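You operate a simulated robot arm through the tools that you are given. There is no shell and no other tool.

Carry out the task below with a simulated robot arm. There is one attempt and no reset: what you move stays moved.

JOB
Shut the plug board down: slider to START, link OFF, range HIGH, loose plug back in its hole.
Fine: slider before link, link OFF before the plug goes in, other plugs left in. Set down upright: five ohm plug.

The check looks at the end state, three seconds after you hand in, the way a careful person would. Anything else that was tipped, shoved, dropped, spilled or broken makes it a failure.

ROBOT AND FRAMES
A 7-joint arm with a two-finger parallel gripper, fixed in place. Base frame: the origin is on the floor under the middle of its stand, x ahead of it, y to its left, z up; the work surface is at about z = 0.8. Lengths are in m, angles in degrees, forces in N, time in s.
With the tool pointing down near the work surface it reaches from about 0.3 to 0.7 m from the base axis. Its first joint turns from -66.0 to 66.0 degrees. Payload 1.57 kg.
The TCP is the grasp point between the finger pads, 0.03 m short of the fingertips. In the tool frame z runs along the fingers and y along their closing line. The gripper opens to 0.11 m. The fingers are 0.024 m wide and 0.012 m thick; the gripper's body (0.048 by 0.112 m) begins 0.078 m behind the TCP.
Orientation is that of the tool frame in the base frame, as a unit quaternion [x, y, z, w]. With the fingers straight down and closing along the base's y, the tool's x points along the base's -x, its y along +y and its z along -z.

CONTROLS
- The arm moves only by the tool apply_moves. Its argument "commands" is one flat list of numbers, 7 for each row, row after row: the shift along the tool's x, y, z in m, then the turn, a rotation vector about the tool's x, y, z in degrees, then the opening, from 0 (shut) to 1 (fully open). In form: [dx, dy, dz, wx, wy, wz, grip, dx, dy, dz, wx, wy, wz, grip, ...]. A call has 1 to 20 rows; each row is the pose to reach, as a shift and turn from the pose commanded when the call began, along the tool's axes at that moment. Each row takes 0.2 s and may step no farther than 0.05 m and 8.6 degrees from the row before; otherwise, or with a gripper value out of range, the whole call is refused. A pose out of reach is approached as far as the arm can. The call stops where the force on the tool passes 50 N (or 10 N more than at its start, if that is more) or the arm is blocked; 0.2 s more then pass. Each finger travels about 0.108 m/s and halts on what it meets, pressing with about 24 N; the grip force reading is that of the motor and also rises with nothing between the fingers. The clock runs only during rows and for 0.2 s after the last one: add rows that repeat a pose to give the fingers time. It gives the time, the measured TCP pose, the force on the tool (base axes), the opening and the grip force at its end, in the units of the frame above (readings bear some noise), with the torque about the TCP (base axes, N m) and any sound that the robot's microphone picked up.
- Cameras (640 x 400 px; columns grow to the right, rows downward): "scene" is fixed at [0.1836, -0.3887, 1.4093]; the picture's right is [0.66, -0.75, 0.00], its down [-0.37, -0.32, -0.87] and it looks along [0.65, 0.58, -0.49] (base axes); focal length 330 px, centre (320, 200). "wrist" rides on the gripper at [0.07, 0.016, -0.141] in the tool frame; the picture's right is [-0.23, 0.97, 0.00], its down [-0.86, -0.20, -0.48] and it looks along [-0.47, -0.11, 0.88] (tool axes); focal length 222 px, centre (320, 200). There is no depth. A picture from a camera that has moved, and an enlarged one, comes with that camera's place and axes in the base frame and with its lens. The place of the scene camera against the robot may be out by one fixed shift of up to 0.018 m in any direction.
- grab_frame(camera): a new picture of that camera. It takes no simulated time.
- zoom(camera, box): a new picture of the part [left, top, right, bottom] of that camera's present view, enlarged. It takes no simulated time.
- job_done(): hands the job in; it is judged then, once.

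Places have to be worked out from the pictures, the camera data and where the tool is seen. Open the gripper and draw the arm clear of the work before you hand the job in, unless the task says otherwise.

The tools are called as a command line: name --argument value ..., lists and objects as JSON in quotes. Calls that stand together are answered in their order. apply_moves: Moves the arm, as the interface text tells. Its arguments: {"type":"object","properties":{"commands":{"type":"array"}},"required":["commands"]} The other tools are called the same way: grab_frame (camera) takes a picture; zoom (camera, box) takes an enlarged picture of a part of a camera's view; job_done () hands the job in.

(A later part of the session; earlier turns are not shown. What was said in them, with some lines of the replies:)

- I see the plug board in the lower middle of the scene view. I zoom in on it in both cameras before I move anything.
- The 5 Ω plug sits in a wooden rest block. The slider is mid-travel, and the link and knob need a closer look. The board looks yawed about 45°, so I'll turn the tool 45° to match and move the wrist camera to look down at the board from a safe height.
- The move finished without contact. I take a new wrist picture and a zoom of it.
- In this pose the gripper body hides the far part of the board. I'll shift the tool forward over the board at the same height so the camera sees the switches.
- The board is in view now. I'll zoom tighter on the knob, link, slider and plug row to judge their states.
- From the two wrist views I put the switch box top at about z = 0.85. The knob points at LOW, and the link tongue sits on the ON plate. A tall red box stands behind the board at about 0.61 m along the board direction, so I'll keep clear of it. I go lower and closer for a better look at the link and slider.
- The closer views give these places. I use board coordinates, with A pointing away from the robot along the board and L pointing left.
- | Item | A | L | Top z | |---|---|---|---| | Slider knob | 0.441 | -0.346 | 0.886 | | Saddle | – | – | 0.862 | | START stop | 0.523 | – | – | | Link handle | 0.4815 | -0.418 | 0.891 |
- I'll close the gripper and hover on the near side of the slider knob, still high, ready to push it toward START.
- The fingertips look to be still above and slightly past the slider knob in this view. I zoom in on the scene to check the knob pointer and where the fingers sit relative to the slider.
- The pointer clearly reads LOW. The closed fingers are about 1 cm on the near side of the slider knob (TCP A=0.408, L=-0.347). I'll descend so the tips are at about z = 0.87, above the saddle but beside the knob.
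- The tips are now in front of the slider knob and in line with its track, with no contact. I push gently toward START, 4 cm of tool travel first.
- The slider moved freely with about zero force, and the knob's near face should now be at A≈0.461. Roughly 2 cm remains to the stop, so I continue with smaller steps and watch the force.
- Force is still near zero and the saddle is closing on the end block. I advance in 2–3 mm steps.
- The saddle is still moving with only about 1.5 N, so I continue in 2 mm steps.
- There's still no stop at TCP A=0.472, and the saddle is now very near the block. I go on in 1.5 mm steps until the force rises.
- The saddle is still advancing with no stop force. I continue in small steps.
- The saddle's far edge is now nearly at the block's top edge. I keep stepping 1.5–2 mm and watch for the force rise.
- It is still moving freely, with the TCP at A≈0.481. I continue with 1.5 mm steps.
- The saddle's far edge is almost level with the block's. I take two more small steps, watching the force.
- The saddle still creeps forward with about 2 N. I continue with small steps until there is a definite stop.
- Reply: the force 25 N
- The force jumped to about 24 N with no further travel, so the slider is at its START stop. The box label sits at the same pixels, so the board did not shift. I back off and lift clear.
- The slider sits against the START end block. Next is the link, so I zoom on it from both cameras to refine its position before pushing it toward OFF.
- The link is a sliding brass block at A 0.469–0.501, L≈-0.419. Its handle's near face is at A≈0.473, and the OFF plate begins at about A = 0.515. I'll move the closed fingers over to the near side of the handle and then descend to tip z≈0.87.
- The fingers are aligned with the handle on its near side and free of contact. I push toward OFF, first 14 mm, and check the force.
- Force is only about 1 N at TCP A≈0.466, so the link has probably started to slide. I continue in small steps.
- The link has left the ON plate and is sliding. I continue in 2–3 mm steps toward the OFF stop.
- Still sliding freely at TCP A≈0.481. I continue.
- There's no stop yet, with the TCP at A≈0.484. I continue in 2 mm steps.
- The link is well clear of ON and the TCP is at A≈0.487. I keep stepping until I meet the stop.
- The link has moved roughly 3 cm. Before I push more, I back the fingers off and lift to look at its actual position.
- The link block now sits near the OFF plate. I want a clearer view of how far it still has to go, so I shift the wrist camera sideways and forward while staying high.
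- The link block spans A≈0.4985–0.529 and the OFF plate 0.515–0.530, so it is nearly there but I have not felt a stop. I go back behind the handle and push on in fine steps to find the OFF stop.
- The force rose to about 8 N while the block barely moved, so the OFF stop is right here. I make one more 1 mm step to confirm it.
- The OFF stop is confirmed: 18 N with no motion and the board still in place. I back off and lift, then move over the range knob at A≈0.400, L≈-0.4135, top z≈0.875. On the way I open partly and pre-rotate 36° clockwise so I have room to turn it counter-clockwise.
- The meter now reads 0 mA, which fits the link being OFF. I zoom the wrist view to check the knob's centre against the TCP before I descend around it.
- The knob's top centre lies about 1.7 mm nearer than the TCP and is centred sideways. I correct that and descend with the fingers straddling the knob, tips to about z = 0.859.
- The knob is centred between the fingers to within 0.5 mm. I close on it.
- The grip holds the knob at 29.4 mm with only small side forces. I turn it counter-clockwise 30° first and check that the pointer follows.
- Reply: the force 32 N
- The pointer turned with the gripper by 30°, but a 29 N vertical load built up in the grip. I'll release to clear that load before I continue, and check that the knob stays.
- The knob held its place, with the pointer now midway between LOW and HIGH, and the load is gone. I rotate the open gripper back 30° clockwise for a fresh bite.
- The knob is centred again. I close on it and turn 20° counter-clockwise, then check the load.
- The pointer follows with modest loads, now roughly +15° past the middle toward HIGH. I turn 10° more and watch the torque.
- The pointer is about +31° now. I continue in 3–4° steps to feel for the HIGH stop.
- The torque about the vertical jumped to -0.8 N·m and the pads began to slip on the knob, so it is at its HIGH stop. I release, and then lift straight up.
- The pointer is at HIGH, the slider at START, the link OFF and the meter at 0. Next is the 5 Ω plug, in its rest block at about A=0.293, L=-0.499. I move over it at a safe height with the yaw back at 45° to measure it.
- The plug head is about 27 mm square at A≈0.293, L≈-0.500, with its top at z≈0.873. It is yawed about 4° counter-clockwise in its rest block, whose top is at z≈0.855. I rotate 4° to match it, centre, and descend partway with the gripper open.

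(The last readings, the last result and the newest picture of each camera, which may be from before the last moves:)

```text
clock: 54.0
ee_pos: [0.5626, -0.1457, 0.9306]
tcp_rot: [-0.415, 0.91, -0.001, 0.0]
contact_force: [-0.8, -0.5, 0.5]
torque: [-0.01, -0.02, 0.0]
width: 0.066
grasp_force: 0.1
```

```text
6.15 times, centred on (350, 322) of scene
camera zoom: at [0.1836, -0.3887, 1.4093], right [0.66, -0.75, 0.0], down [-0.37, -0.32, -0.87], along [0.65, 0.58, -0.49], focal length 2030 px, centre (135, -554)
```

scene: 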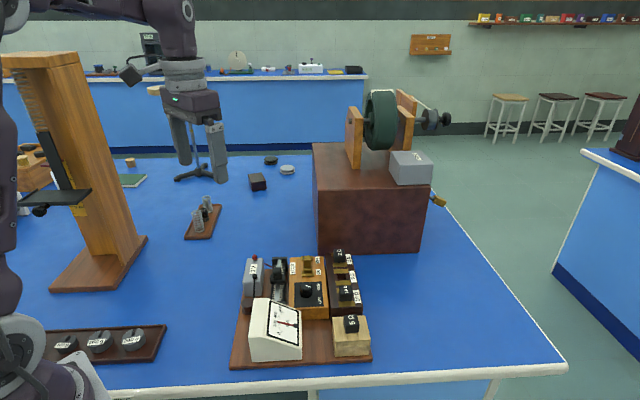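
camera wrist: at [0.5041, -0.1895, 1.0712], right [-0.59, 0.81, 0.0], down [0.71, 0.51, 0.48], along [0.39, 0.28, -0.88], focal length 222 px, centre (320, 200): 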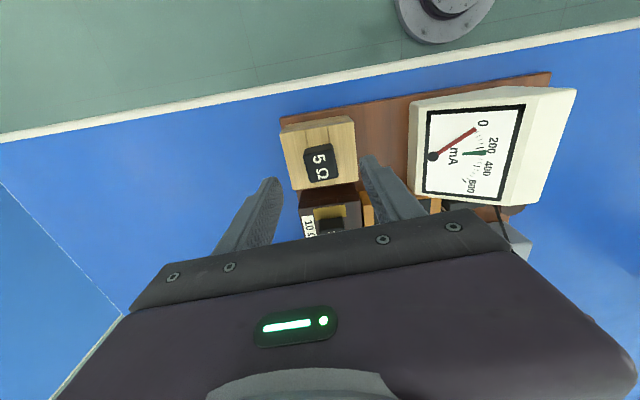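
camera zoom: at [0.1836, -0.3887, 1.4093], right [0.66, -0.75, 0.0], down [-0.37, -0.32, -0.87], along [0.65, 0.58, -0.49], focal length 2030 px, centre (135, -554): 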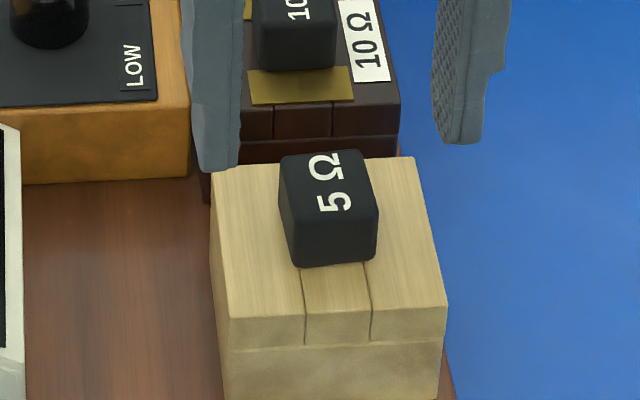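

The head is now square to the fingers and centred within 1 mm. I descend further to tip z≈0.860 and check for contact.

apply_moves --commands '[-0.0004, 0.0008, 0.015, 0, 0, 0, 0.6, -0.0004, 0.0008, 0.03, 0, 0, 0, 0.6, -0.0004, 0.0008, 0.04, 0, 0, 0, 0.6, -0.0004, 0.0008, 0.04, 0, 0, 0, 0.6]'

zoom --camera "wrist" --box '[240, 120, 400, 225]'

zoom --camera "scene" --box '[310, 290, 390, 355]'

```text
clock: 55.0
ee_pos: [0.5628, -0.1457, 0.8905]
tcp_rot: [-0.415, 0.91, 0.001, 0.0]
contact_force: [0.2, -1.1, 2.9]
torque: [0.09, 0.08, 0.01]
width: 0.0663
grasp_force: 0.4
```

```text
3.81 times, centred on (320, 172) of wrist
camera zoom: at [0.5029, -0.1888, 1.0314], right [-0.59, 0.81, 0.0], down [0.71, 0.51, 0.48], along [0.39, 0.28, -0.88], focal length 846 px, centre (320, 305)
```

zoom: 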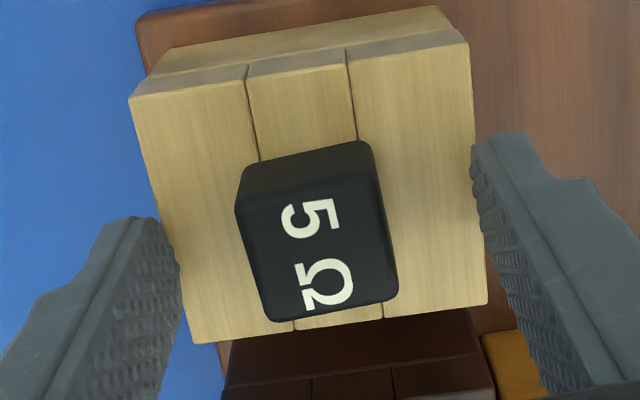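

```text
6.15 times, centred on (350, 322) of scene
camera zoom: at [0.1835, -0.3887, 1.4093], right [0.66, -0.75, 0.0], down [-0.37, -0.32, -0.87], along [0.65, 0.58, -0.49], focal length 2030 px, centre (135, -554)
```

zoom: 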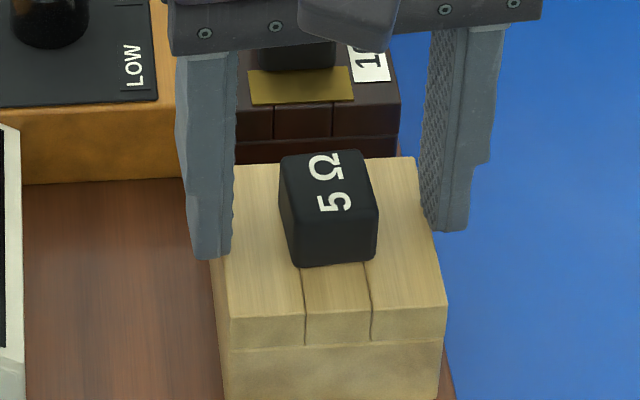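

There is about 3 N upward, so the fingertips are just touching the rest block's top edges, which puts that top at about z = 0.860. I raise 3 mm and recheck before closing.

apply_moves --commands '[0, 0, -0.003, 0, 0, 0, 0.6, 0, 0, -0.003, 0, 0, 0, 0.6]'

grab_frame --camera "wrist"

zoom --camera "scene" --box '[325, 305, 385, 345]'

```text
clock: 55.6
ee_pos: [0.5625, -0.1463, 0.8932]
tcp_rot: [-0.415, 0.91, 0.0, 0.0]
contact_force: [0.4, -0.3, 0.1]
torque: [0.01, -0.01, 0.02]
width: 0.066
grasp_force: 0.0
```

```text
taken
camera wrist: at [0.5031, -0.1889, 1.0346], right [-0.59, 0.81, 0.0], down [0.71, 0.51, 0.48], along [0.39, 0.28, -0.88], focal length 222 px, centre (320, 200)
```

wrist: 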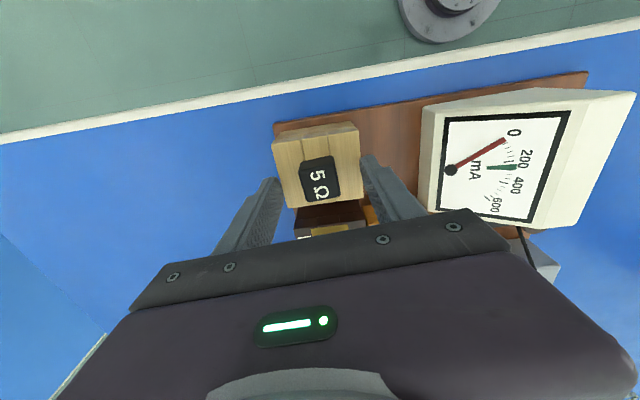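

```text
10.00 times, centred on (355, 325) of scene
camera zoom: at [0.1836, -0.3887, 1.4093], right [0.66, -0.75, 0.0], down [-0.37, -0.32, -0.87], along [0.65, 0.58, -0.49], focal length 3299 px, centre (-30, -1050)
```

zoom: 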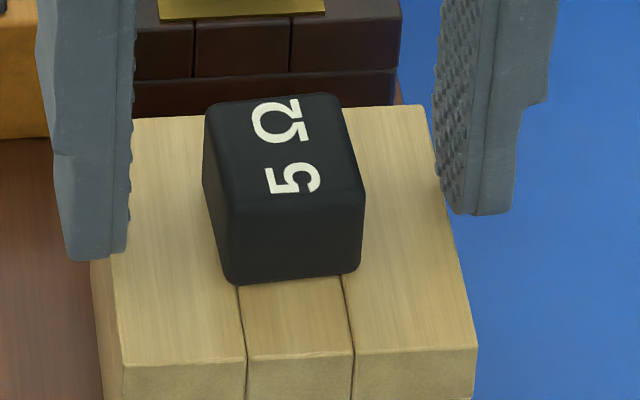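

Contact is gone: tips at z≈0.863, the rest block top at ≈0.860, and the head top at ≈0.882. I close on the plug head.

apply_moves --commands '[0, 0, 0, 0, 0, 0, 0.45, 0, 0, 0, 0, 0, 0, 0.3, 0, 0, 0, 0, 0, 0, 0.1, 0, 0, 0, 0, 0, 0, 0.1]'

zoom --camera "wrist" --box '[240, 120, 400, 225]'

zoom --camera "scene" --box '[325, 305, 385, 345]'

```text
clock: 56.6
ee_pos: [0.5622, -0.1449, 0.8939]
tcp_rot: [-0.414, 0.91, 0.001, 0.0]
contact_force: [0.4, -1.4, 1.1]
torque: [0.04, 0.01, 0.03]
width: 0.027
grasp_force: 23.9
```

```text
3.81 times, centred on (320, 172) of wrist
camera zoom: at [0.5032, -0.189, 1.0346], right [-0.59, 0.81, 0.0], down [0.71, 0.51, 0.48], along [0.39, 0.28, -0.88], focal length 846 px, centre (320, 305)
```

zoom: 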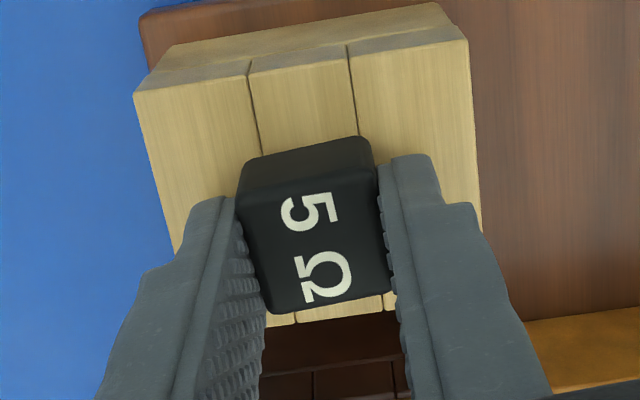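

```text
10.00 times, centred on (355, 325) of scene
camera zoom: at [0.1835, -0.3887, 1.4093], right [0.66, -0.75, 0.0], down [-0.37, -0.32, -0.87], along [0.65, 0.58, -0.49], focal length 3299 px, centre (-30, -1050)
```

zoom: 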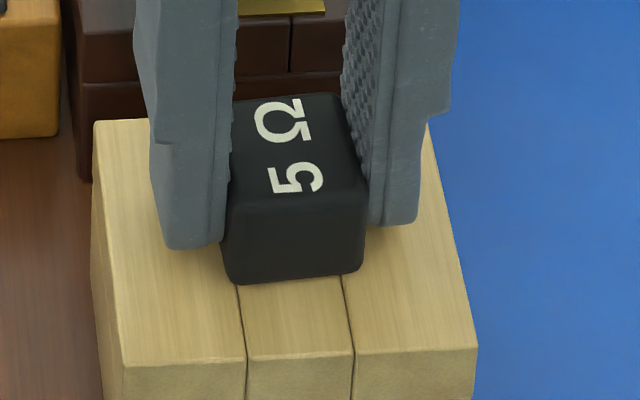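

The plug is gripped at 27 mm with a 24 N grip force and small side forces. I lift straight up, slowly at first.

apply_moves --commands '[0, 0, -0.004, 0, 0, 0, 0.1, 0, 0, -0.01, 0, 0, 0, 0.1, 0, 0, -0.018, 0, 0, 0, 0.1, 0, 0, -0.028, 0, 0, 0, 0.1, 0, 0, -0.04, 0, 0, 0, 0.1]'

zoom --camera "scene" --box '[310, 265, 400, 345]'

```text
clock: 57.8
ee_pos: [0.561, -0.1467, 0.9341]
tcp_rot: [-0.415, 0.91, -0.001, 0.0]
contact_force: [0.0, -0.4, 0.3]
torque: [0.01, 0.0, -0.02]
width: 0.0269
grasp_force: 24.3
```

```text
5.00 times, centred on (355, 305) of scene
camera zoom: at [0.1836, -0.3887, 1.4093], right [0.66, -0.75, 0.0], down [-0.37, -0.32, -0.87], along [0.65, 0.58, -0.49], focal length 1650 px, centre (145, -325)
```

zoom: 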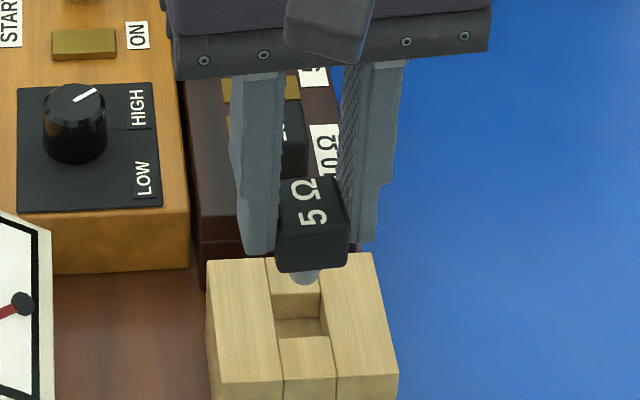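

The plug is out and shows a rounded metal pin underneath, with the rest hole square. I zoom to measure the pin and see the target hole.

zoom --camera "scene" --box '[345, 290, 395, 330]'

grab_frame --camera "wrist"

zoom --camera "scene" --box '[310, 240, 390, 300]'

```text
10.00 times, centred on (370, 310) of scene
camera zoom: at [0.1836, -0.3887, 1.4093], right [0.66, -0.75, 0.0], down [-0.37, -0.32, -0.87], along [0.65, 0.58, -0.49], focal length 3299 px, centre (-180, -900)
```

zoom: 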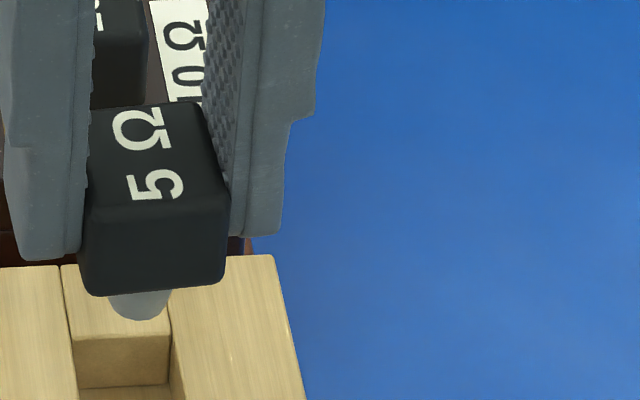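

```text
taken
camera wrist: at [0.5025, -0.1893, 1.075], right [-0.59, 0.81, 0.0], down [0.71, 0.51, 0.48], along [0.39, 0.28, -0.88], focal length 222 px, centre (320, 200)
```

wrist: 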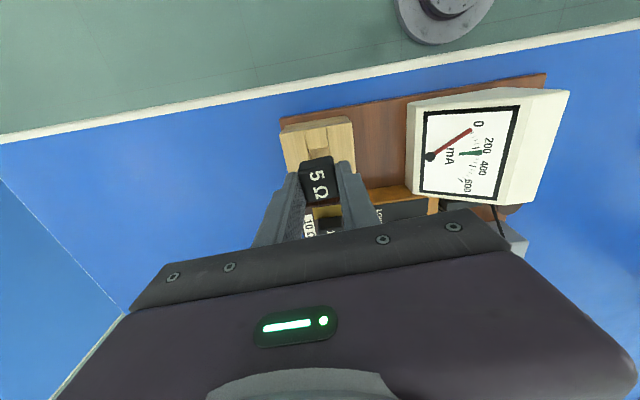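

```text
6.67 times, centred on (350, 270) of scene
camera zoom: at [0.1836, -0.3887, 1.4093], right [0.66, -0.75, 0.0], down [-0.37, -0.32, -0.87], along [0.65, 0.58, -0.49], focal length 2199 px, centre (120, -267)
```

zoom: 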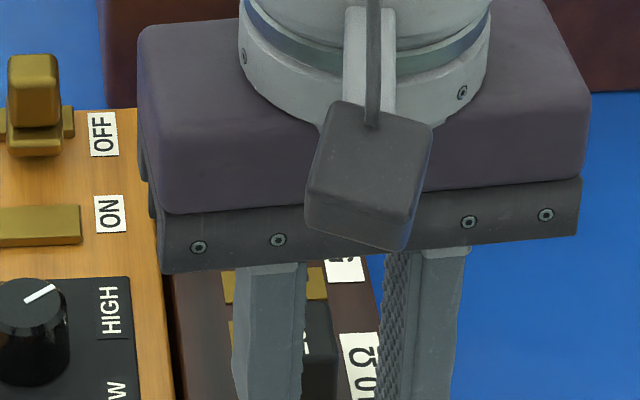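

The pin is roughly 13–14 mm thick with a rounded end, and the plug hangs upright in the grip. I lift further, square the yaw to 45°, and move to a pose where the wrist camera sees the 5 Ω hole past the plug.

apply_moves --commands '[0, 0, -0.035, 0, 0, 0, 0.1, 0, 0, -0.066, 0, 0, 1, 0.1, -0.04, -0.0047, -0.066, 0, 0, 2, 0.1, -0.08, -0.0094, -0.066, 0, 0, 3, 0.1, -0.12, -0.0141, -0.066, 0, 0, 4, 0.1, -0.1616, -0.019, -0.066, 0, 0, 4, 0.1, -0.1616, -0.019, -0.066, 0, 0, 4, 0.1]'

grab_frame --camera "wrist"

zoom --camera "wrist" --box '[265, 80, 375, 200]'

zoom --camera "scene" --box '[310, 180, 420, 290]'

```text
clock: 59.4
ee_pos: [0.6796, -0.0352, 0.9975]
tcp_rot: [-0.383, 0.924, 0.0, 0.0]
contact_force: [0.3, 0.4, -1.1]
torque: [0.0, 0.0, 0.03]
width: 0.0268
grasp_force: 24.3
```

```text
taken
camera wrist: at [0.6189, -0.0754, 1.1398], right [-0.53, 0.85, 0.0], down [0.75, 0.46, 0.48], along [0.4, 0.25, -0.88], focal length 222 px, centre (320, 200)
```

wrist: 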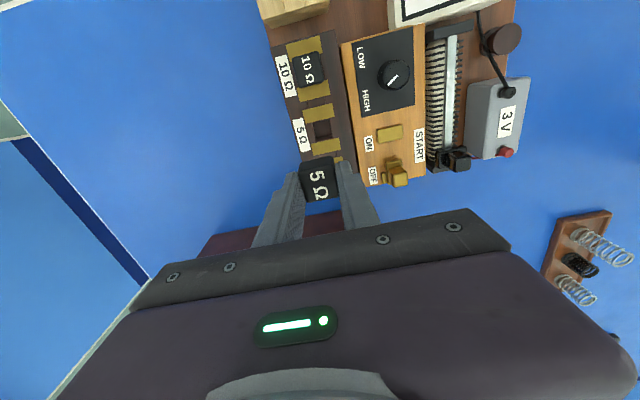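

```text
3.33 times, centred on (320, 140) of wrist
camera zoom: at [0.6189, -0.0754, 1.1398], right [-0.53, 0.85, 0.0], down [0.75, 0.46, 0.48], along [0.4, 0.25, -0.88], focal length 740 px, centre (320, 400)
```

zoom: 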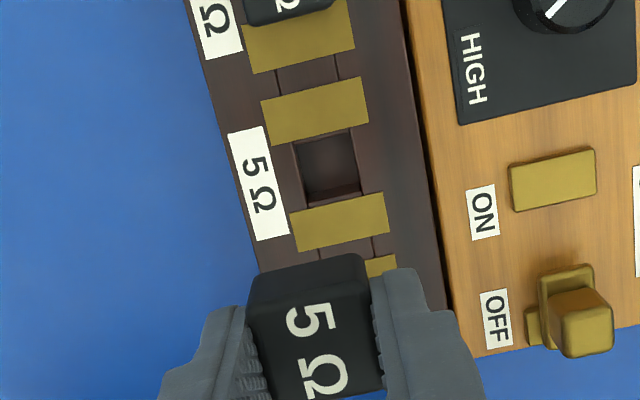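

```text
3.64 times, centred on (365, 235) of scene
camera zoom: at [0.1836, -0.3887, 1.4093], right [0.66, -0.75, 0.0], down [-0.37, -0.32, -0.87], along [0.65, 0.58, -0.49], focal length 1200 px, centre (156, 73)
```

zoom: 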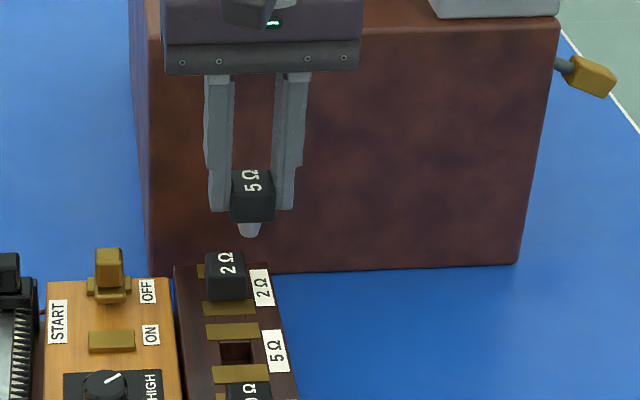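

I have a clear view of the 5 Ω hole between its brass plates, with the plug in hand just past it. I zoom in tight to fix the hole centre.

zoom --camera "wrist" --box '[296, 100, 346, 160]'

zoom --camera "scene" --box '[368, 225, 398, 255]'

```text
6.67 times, centred on (321, 130) of wrist
camera zoom: at [0.6189, -0.0754, 1.1398], right [-0.53, 0.85, 0.0], down [0.75, 0.46, 0.48], along [0.4, 0.25, -0.88], focal length 1481 px, centre (313, 667)
```

zoom: 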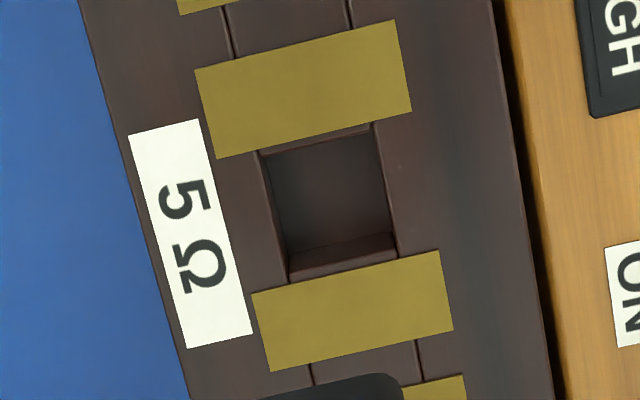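

```text
13.33 times, centred on (383, 240) of scene
camera zoom: at [0.1836, -0.3887, 1.4093], right [0.66, -0.75, 0.0], down [-0.37, -0.32, -0.87], along [0.65, 0.58, -0.49], focal length 4399 px, centre (-520, -333)
```

zoom: 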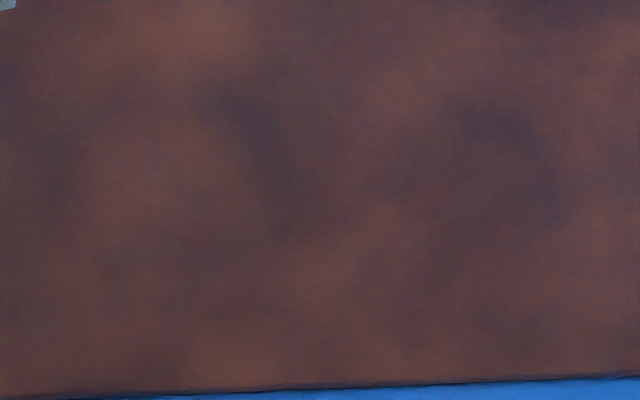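

The hole centre sits about 15 mm nearer and 7 mm left of the TCP. Now I check where the plug head sits relative to the TCP in the grip.

zoom --camera "wrist" --box '[285, 145, 355, 215]'

zoom --camera "scene" --box '[360, 215, 410, 265]'

zoom --camera "scene" --box '[355, 245, 405, 295]'

```text
5.71 times, centred on (320, 180) of wrist
camera zoom: at [0.6189, -0.0754, 1.1398], right [-0.53, 0.85, 0.0], down [0.75, 0.46, 0.48], along [0.4, 0.25, -0.88], focal length 1269 px, centre (320, 314)
```

zoom: 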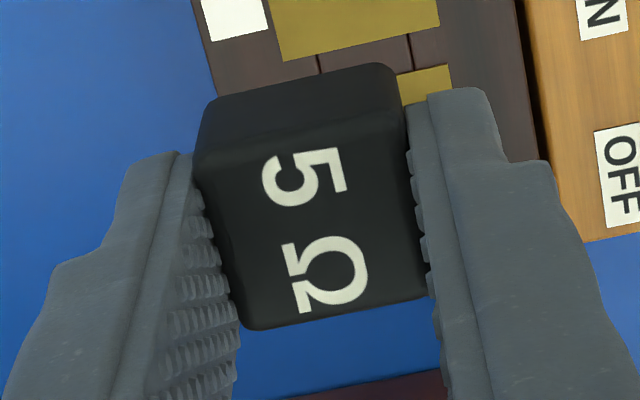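

```text
8.00 times, centred on (385, 240) of scene
camera zoom: at [0.1836, -0.3887, 1.4093], right [0.66, -0.75, 0.0], down [-0.37, -0.32, -0.87], along [0.65, 0.58, -0.49], focal length 2639 px, centre (-200, -120)
```

zoom: 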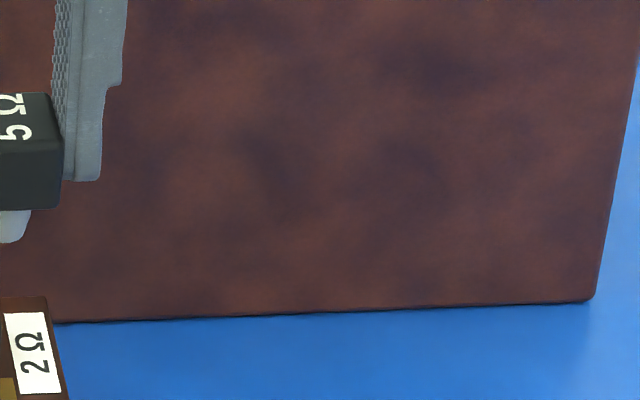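

```text
8.00 times, centred on (380, 270) of scene
camera zoom: at [0.1836, -0.3887, 1.4093], right [0.66, -0.75, 0.0], down [-0.37, -0.32, -0.87], along [0.65, 0.58, -0.49], focal length 2639 px, centre (-160, -360)
```

zoom: 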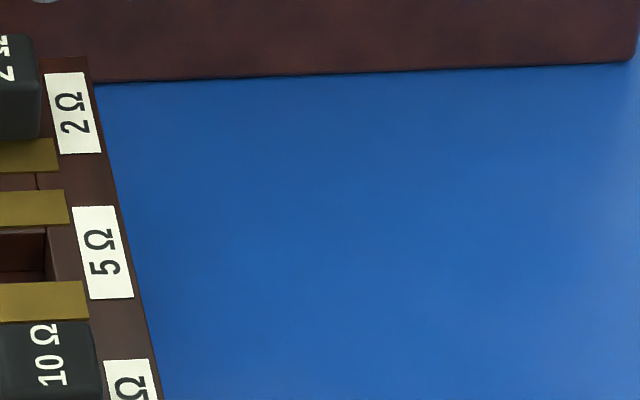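

The head centre sits about 2 mm nearer than the TCP in the grip, and both plates and the block top come out at z≈0.861. The plug must therefore shift 12.9 mm back and 6.5 mm left. I do this at height and check from both cameras.

apply_moves --commands '[0.0065, 0.0033, 0, 0, 0, 0, 0.1, 0.0129, 0.0065, 0, 0, 0, 0, 0.1, 0.0129, 0.0065, 0.02, 0, 0, 0, 0.1, 0.0129, 0.0065, 0.04, 0, 0, 0, 0.1, 0.0129, 0.0065, 0.055, 0, 0, 0, 0.1, 0.0129, 0.0065, 0.06, 0, 0, 0, 0.1, 0.0129, 0.0065, 0.06, 0, 0, 0, 0.1]'

grab_frame --camera "wrist"

zoom --camera "scene" --box '[310, 225, 380, 295]'

zoom --camera "wrist" --box '[265, 120, 375, 220]'

```text
clock: 61.0
ee_pos: [0.6679, -0.0405, 0.9398]
tcp_rot: [-0.383, 0.924, -0.001, 0.0]
contact_force: [0.3, 0.2, -1.0]
torque: [0.0, 0.02, -0.01]
width: 0.027
grasp_force: 23.7
```

```text
taken
camera wrist: at [0.6061, -0.0802, 1.0804], right [-0.53, 0.85, 0.0], down [0.75, 0.46, 0.48], along [0.41, 0.25, -0.88], focal length 222 px, centre (320, 200)
```

wrist: 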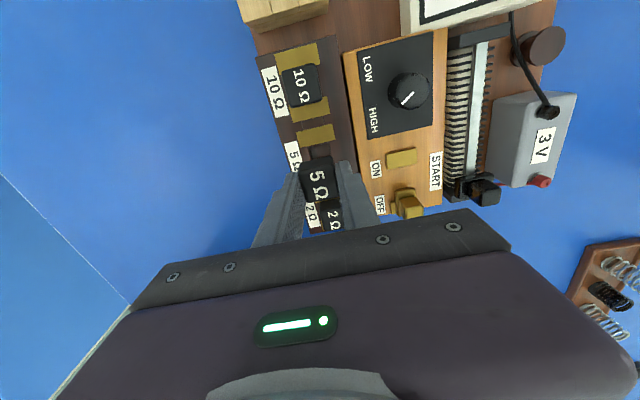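

```text
5.71 times, centred on (345, 260) of scene
camera zoom: at [0.1836, -0.3887, 1.4093], right [0.66, -0.75, 0.0], down [-0.37, -0.32, -0.87], along [0.65, 0.58, -0.49], focal length 1885 px, centre (177, -143)
```

zoom: 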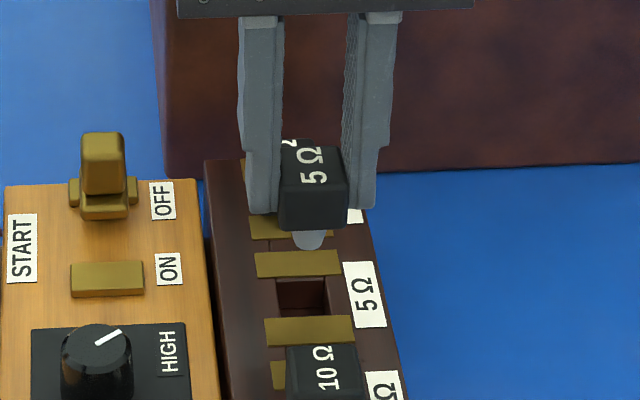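

```text
4.00 times, centred on (320, 170) of wrist
camera zoom: at [0.6061, -0.0802, 1.0804], right [-0.53, 0.85, 0.0], down [0.75, 0.46, 0.48], along [0.41, 0.25, -0.88], focal length 888 px, centre (320, 320)
```

zoom: 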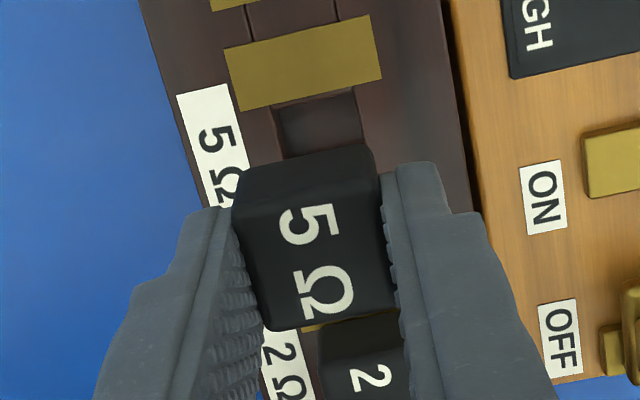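

The plug is about 1 mm right of the hole by the wrist data. I zoom the scene to check the pin against the hole.

zoom --camera "scene" --box '[335, 245, 375, 285]'

```text
10.00 times, centred on (355, 265) of scene
camera zoom: at [0.1836, -0.3887, 1.4093], right [0.66, -0.75, 0.0], down [-0.37, -0.32, -0.87], along [0.65, 0.58, -0.49], focal length 3299 px, centre (-30, -450)
```

zoom: 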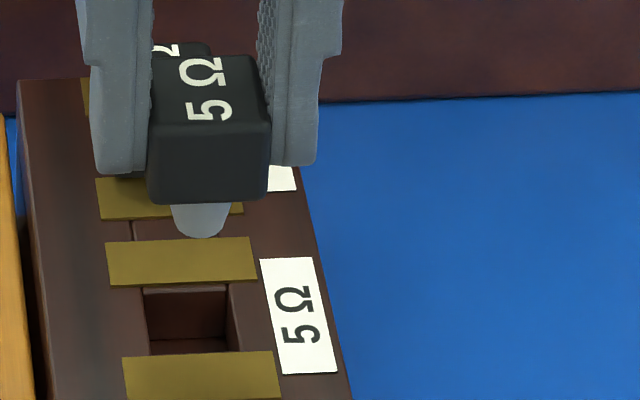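

From the scene, the pin would land about 1.3 mm right of the hole centre and correct in depth, which agrees with the wrist data. I shift 1.2 mm left and lower until the pin tip is about at the hole mouth.

apply_moves --commands '[0, 0.0012, 0, 0, 0, 0, 0.1, 0, 0.0012, 0.01, 0, 0, 0, 0.1, 0, 0.0012, 0.018, 0, 0, 0, 0.1, 0, 0.0012, 0.024, 0, 0, 0, 0.1]'

zoom --camera "scene" --box '[335, 245, 375, 285]'

zoom --camera "wrist" --box '[265, 120, 375, 220]'

```text
clock: 62.0
ee_pos: [0.6664, -0.0406, 0.9156]
tcp_rot: [-0.382, 0.924, 0.001, 0.0]
contact_force: [0.8, -0.4, -0.8]
torque: [-0.01, 0.0, -0.01]
width: 0.0269
grasp_force: 23.9
```

```text
10.00 times, centred on (355, 265) of scene
camera zoom: at [0.1836, -0.3887, 1.4093], right [0.66, -0.75, 0.0], down [-0.37, -0.32, -0.87], along [0.65, 0.58, -0.49], focal length 3299 px, centre (-30, -450)
```

zoom: 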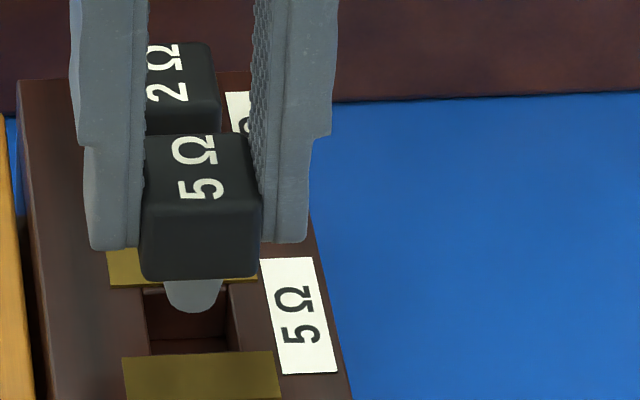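

```text
4.00 times, centred on (320, 170) of wrist
camera zoom: at [0.6056, -0.0794, 1.0571], right [-0.53, 0.85, 0.0], down [0.75, 0.46, 0.48], along [0.41, 0.25, -0.88], focal length 888 px, centre (320, 320)
```

zoom: 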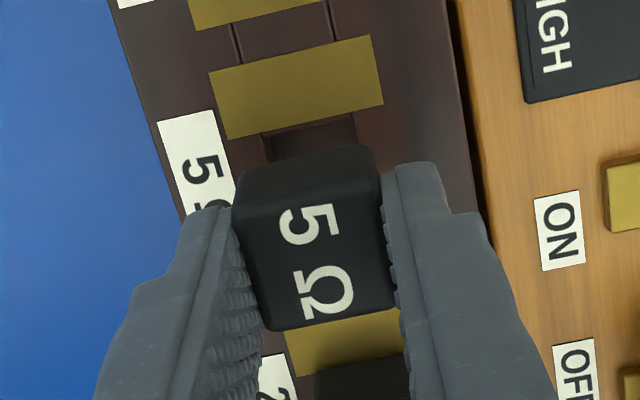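

The pin tip is right over the hole mouth and centred. I lower slowly into the hole and check the force.

apply_moves --commands '[0, 0, 0.004, 0, 0, 0, 0.1, 0, 0, 0.008, 0, 0, 0, 0.1, 0, 0, 0.012, 0, 0, 0, 0.1]'

apply_moves --commands '[0, 0, 0.003, 0, 0, 0, 0.1, 0, 0, 0.006, 0, 0, 0, 0.1]'

zoom --camera "scene" --box '[335, 245, 375, 285]'

```text
clock: 62.8
ee_pos: [0.666, -0.0415, 0.9037]
tcp_rot: [-0.383, 0.924, 0.0, 0.001]
contact_force: [-0.3, -0.1, -0.9]
torque: [0.05, 0.0, 0.0]
width: 0.0268
grasp_force: 24.3
```

```text
clock: 63.4
ee_pos: [0.6661, -0.0409, 0.8975]
tcp_rot: [-0.382, 0.924, 0.0, 0.0]
contact_force: [-0.5, -0.3, 0.1]
torque: [-0.02, 0.03, -0.02]
width: 0.0267
grasp_force: 24.5
```

```text
10.00 times, centred on (355, 265) of scene
camera zoom: at [0.1836, -0.3887, 1.4093], right [0.66, -0.75, 0.0], down [-0.37, -0.32, -0.87], along [0.65, 0.58, -0.49], focal length 3299 px, centre (-30, -450)
```

zoom: 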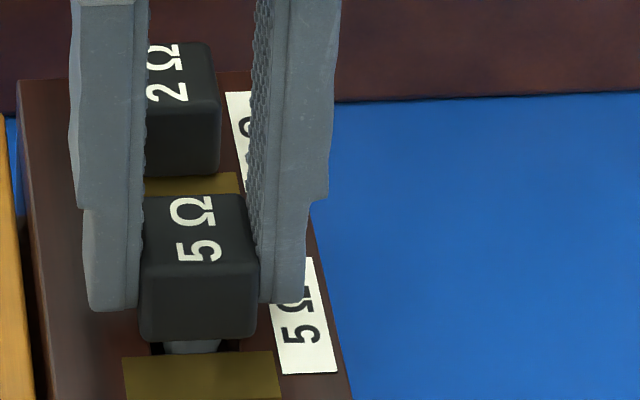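

The pin is going in with no contact force, and the head bottom is still about 4 mm above the plates. I continue in 1–1.5 mm steps until it seats.

apply_moves --commands '[0, 0, 0.0015, 0, 0, 0, 0.1, 0, 0, 0.003, 0, 0, 0, 0.1]'

apply_moves --commands '[0, 0, 0.001, 0, 0, 0, 0.1, 0, 0, 0.001, 0, 0, 0, 0.1]'

zoom --camera "scene" --box '[335, 245, 375, 285]'

```text
clock: 64.0
ee_pos: [0.6654, -0.04, 0.8942]
tcp_rot: [-0.383, 0.924, 0.0, 0.0]
contact_force: [-0.2, 0.2, -0.5]
torque: [0.01, 0.0, 0.01]
width: 0.0269
grasp_force: 24.0
```

```text
clock: 64.6
ee_pos: [0.6662, -0.0419, 0.8935]
tcp_rot: [-0.383, 0.924, 0.001, 0.0]
contact_force: [1.8, -0.2, -0.4]
torque: [0.0, -0.03, -0.03]
width: 0.0267
grasp_force: 24.2
```

```text
10.00 times, centred on (355, 265) of scene
camera zoom: at [0.1836, -0.3887, 1.4093], right [0.66, -0.75, 0.0], down [-0.37, -0.32, -0.87], along [0.65, 0.58, -0.49], focal length 3299 px, centre (-30, -450)
```

zoom: 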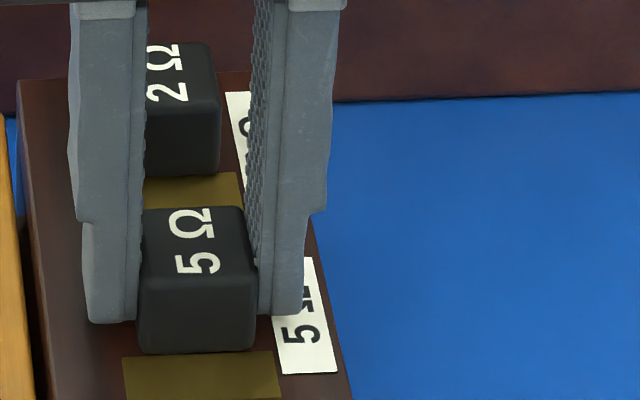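

It's nearly down with no contact force yet. I take one or two more 0.7 mm steps.

apply_moves --commands '[0, 0, 0.0007, 0, 0, 0, 0.1, 0, 0, 0.0007, 0, 0, 0, 0.1]'

apply_moves --commands '[0, 0, 0.0007, 0, 0, 0, 0.1, 0, 0, 0.0007, 0, 0, 0, 0.1]'

zoom --camera "scene" --box '[335, 245, 375, 285]'

```text
clock: 65.2
ee_pos: [0.6665, -0.0405, 0.8933]
tcp_rot: [-0.383, 0.924, 0.0, 0.001]
contact_force: [-0.1, 1.3, 5.4]
torque: [0.06, 0.03, -0.01]
width: 0.0268
grasp_force: 24.5
```

```text
clock: 65.8
ee_pos: [0.6661, -0.0416, 0.8933]
tcp_rot: [-0.382, 0.924, -0.001, 0.0]
contact_force: [-5.3, 2.5, 22.2]
torque: [0.05, 0.23, 0.0]
width: 0.0269
grasp_force: 24.3
```

```text
10.00 times, centred on (355, 265) of scene
camera zoom: at [0.183, -0.3886, 1.4094], right [0.66, -0.75, 0.0], down [-0.37, -0.32, -0.87], along [0.65, 0.58, -0.49], focal length 3299 px, centre (-30, -450)
```

zoom: 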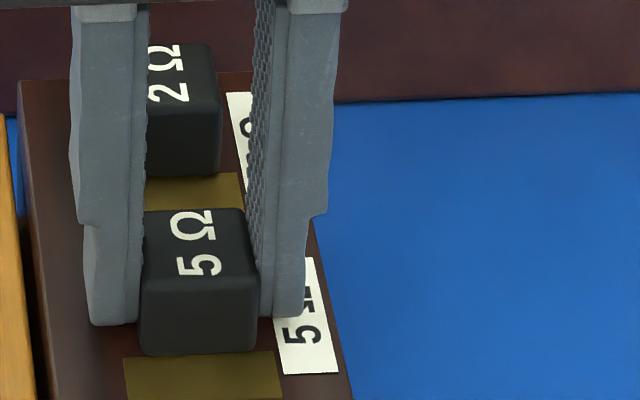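

It seated at TCP z = 0.8933: the force rose to 22 N with no further motion. I relieve the press by about 1 mm, then open the fingers.

apply_moves --commands '[0, 0, -0.001, 0, 0, 0, 0.1, 0, 0, -0.0012, 0, 0, 0, 0.1, 0, 0, -0.0012, 0, 0, 0, 0.3, 0, 0, -0.0012, 0, 0, 0, 0.42, 0, 0, -0.0012, 0, 0, 0, 0.5, 0, 0, -0.0012, 0, 0, 0, 0.5]'

zoom --camera "scene" --box '[325, 235, 385, 295]'

zoom --camera "wrist" --box '[265, 120, 375, 220]'

```text
clock: 67.2
ee_pos: [0.6666, -0.0405, 0.8942]
tcp_rot: [-0.383, 0.924, 0.0, 0.0]
contact_force: [0.1, 0.6, 0.0]
torque: [-0.02, -0.03, -0.03]
width: 0.0552
grasp_force: 0.0
```

```text
6.67 times, centred on (355, 265) of scene
camera zoom: at [0.1836, -0.3887, 1.4093], right [0.66, -0.75, 0.0], down [-0.37, -0.32, -0.87], along [0.65, 0.58, -0.49], focal length 2199 px, centre (87, -233)
```

zoom: 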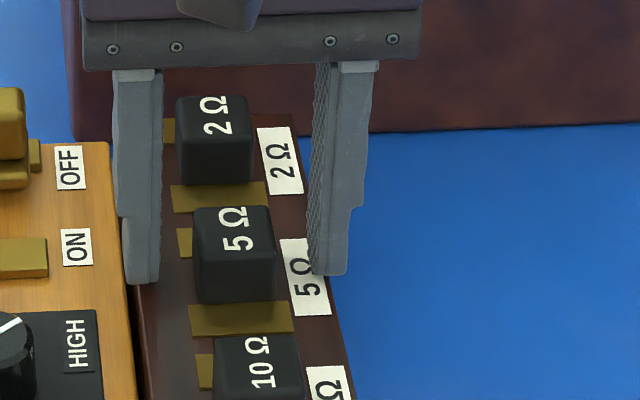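

```text
4.00 times, centred on (320, 170) of wrist
camera zoom: at [0.6051, -0.0796, 1.0348], right [-0.53, 0.85, 0.0], down [0.75, 0.46, 0.48], along [0.41, 0.25, -0.88], focal length 888 px, centre (320, 320)
```

zoom: 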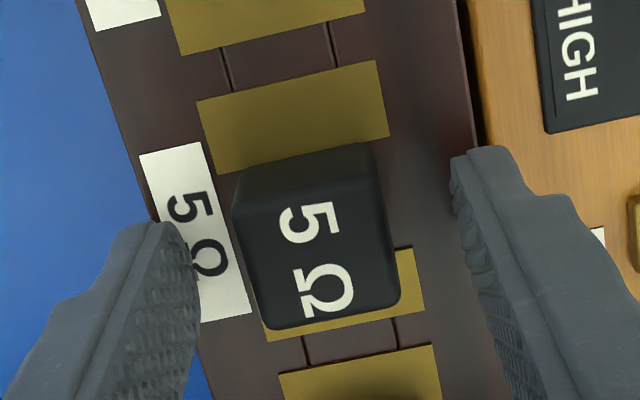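

The plug stands upright in its hole, in line with its neighbours, and the fingers are free of it. I lift straight up and draw the arm back clear of the board.

apply_moves --commands '[0, 0, -0.015, 0, 0, 0, 0.5, 0, 0, -0.045, 0, 0, 0, 0.5, 0, 0, -0.09, 0, 0, 0, 0.5, 0, 0, -0.135, 0, 0, 0, 0.5, 0, 0, -0.18, 0, 0, 0, 0.5, 0.045, 0, -0.19, 0, 0, 0, 0.6, 0.09, 0.015, -0.19, 0, 0, 0, 0.8, 0.13, 0.03, -0.19, 0, 0, 0, 1, 0.13, 0.03, -0.19, 0, 0, 0, 1]'

grab_frame --camera "scene"

zoom --camera "scene" --box '[225, 235, 395, 365]'

grab_frame --camera "wrist"

```text
clock: 69.2
ee_pos: [0.5514, -0.1131, 1.0826]
tcp_rot: [-0.382, 0.924, 0.0, 0.0]
contact_force: [1.2, -0.6, -0.1]
torque: [-0.01, 0.0, -0.01]
width: 0.11
grasp_force: 0.1
out of reach, approached as far as the arm can: row 5
```

```text
taken
```

scene: 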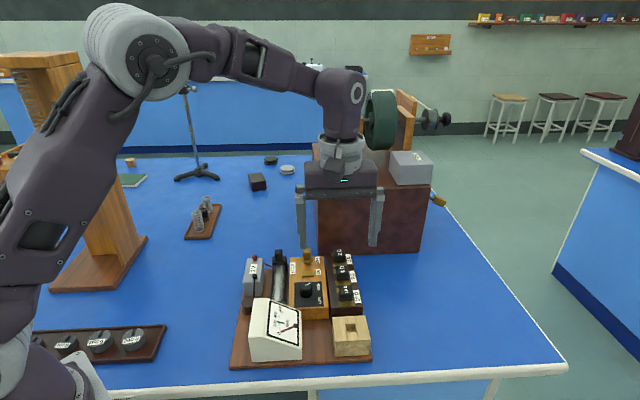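

```text
3.08 times, centred on (310, 300) of scene
camera zoom: at [0.1835, -0.3887, 1.4093], right [0.66, -0.75, 0.0], down [-0.37, -0.32, -0.87], along [0.65, 0.58, -0.49], focal length 1015 px, centre (351, -108)
```

zoom: 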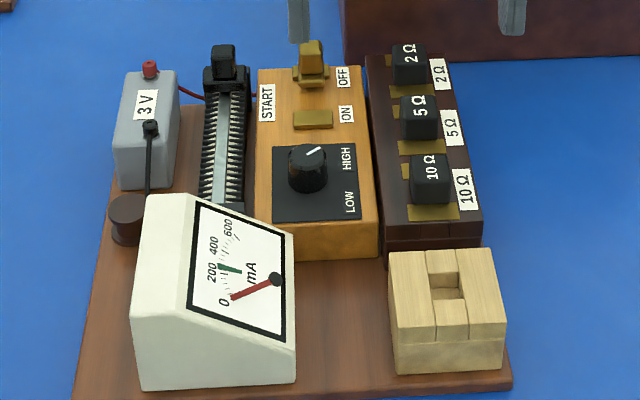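

```text
taken
camera wrist: at [0.4903, -0.1519, 1.2246], right [-0.53, 0.85, 0.0], down [0.75, 0.46, 0.48], along [0.41, 0.25, -0.88], focal length 222 px, centre (320, 200)
```

wrist: 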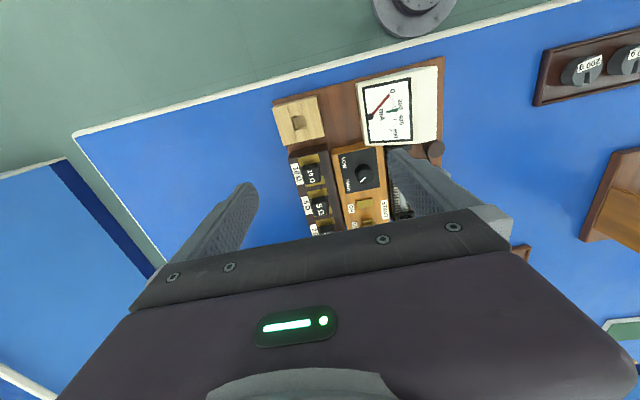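

Everything looks right: slider at START, link OFF, range HIGH, all three plugs in, meter at 0, and the board's corners where they started. I move the arm up and back near its starting place, then make a final detailed check.

apply_moves --commands '[0, 0, -0.04, 0, 0, 0, 1, 0, 0, -0.08, 0, 0, 0, 1, -0.0163, 0.0351, -0.097, 0, 0, 0, 1, -0.0325, 0.0701, -0.097, 0, 0, 0, 1, -0.0488, 0.1052, -0.097, 0, 0, 0, 1, -0.065, 0.1402, -0.097, 0, 0, 0, 1, -0.0813, 0.1753, -0.097, 0, 0, 0, 1, -0.0975, 0.2103, -0.097, 0, 0, 0, 1, -0.1138, 0.2454, -0.097, 0, 0, 0, 1, -0.1138, 0.2454, -0.097, 0, 0, 0, 1]'

grab_frame --camera "scene"

zoom --camera "scene" --box '[220, 235, 390, 375]'

zoom --camera "scene" --box '[280, 240, 380, 310]'

```text
clock: 71.4
ee_pos: [0.4619, 0.1442, 1.1796]
tcp_rot: [-0.383, 0.924, 0.0, 0.0]
contact_force: [-0.8, 0.4, 0.7]
torque: [0.0, 0.0, 0.02]
width: 0.1099
grasp_force: 0.0
```

```text
taken
```

scene: 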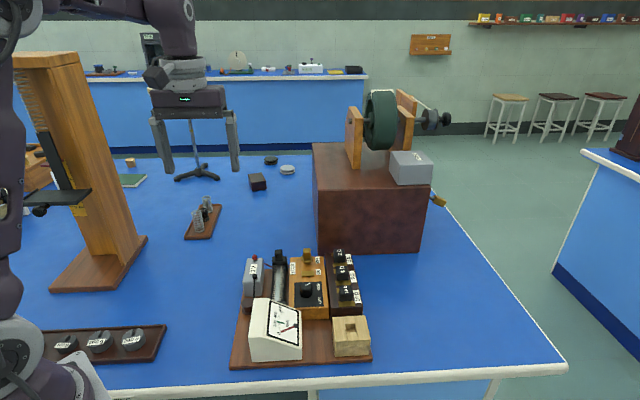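

```text
2.86 times, centred on (305, 305) of scene
camera zoom: at [0.1836, -0.3887, 1.4093], right [0.66, -0.75, 0.0], down [-0.37, -0.32, -0.87], along [0.65, 0.58, -0.49], focal length 943 px, centre (363, -100)
```

zoom: 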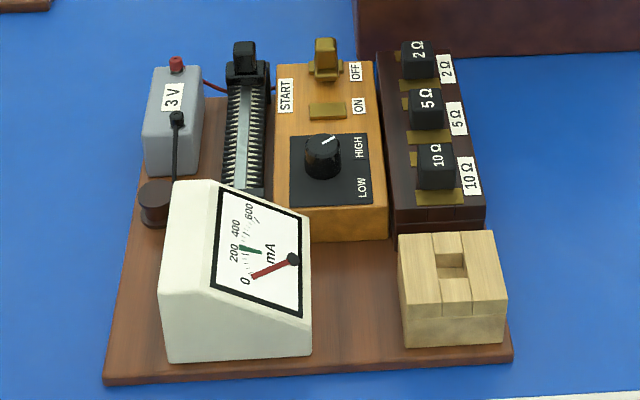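

```text
5.71 times, centred on (330, 275) of scene
camera zoom: at [0.1836, -0.3887, 1.4093], right [0.66, -0.75, 0.0], down [-0.37, -0.32, -0.87], along [0.65, 0.58, -0.49], focal length 1885 px, centre (263, -229)
```

zoom: 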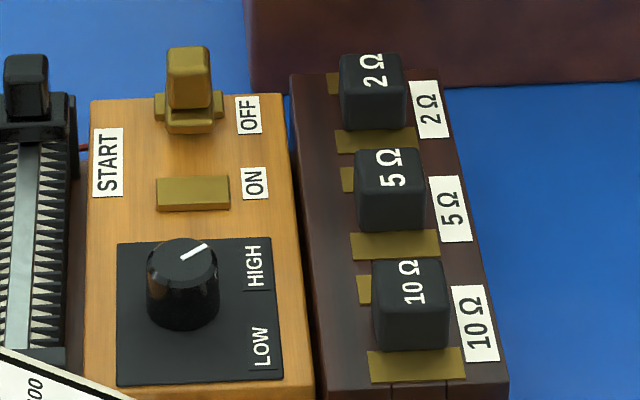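

The final pictures show the slider at the START stop, the link on OFF, the range pointer at HIGH, and the 5 Ω plug upright in its hole. The 2 Ω and 10 Ω plugs are untouched, the board is at its original pixels, and the arm is clear with the gripper open. I hand in the job.

job_done

```text
The job is handed in.
```

The plug board is shut down and the job is handed in. I haven't seen the result of the check.

- **Slider:** it was moved first and rests against its stop at START.
- **Link:** it was moved second and rests against its stop at OFF. The meter dropped to 0 mA afterwards.
- **Range:** the knob was turned from LOW to its stop at HIGH.
- **Five ohm plug:** it went in last, after the link was OFF, and stands upright and fully seated in its hole.

The 2 Ω and 10 Ω plugs stayed in their holes. In the last pictures the board was where it started, and nothing else looked moved. The gripper is open and the arm is back near its starting place.
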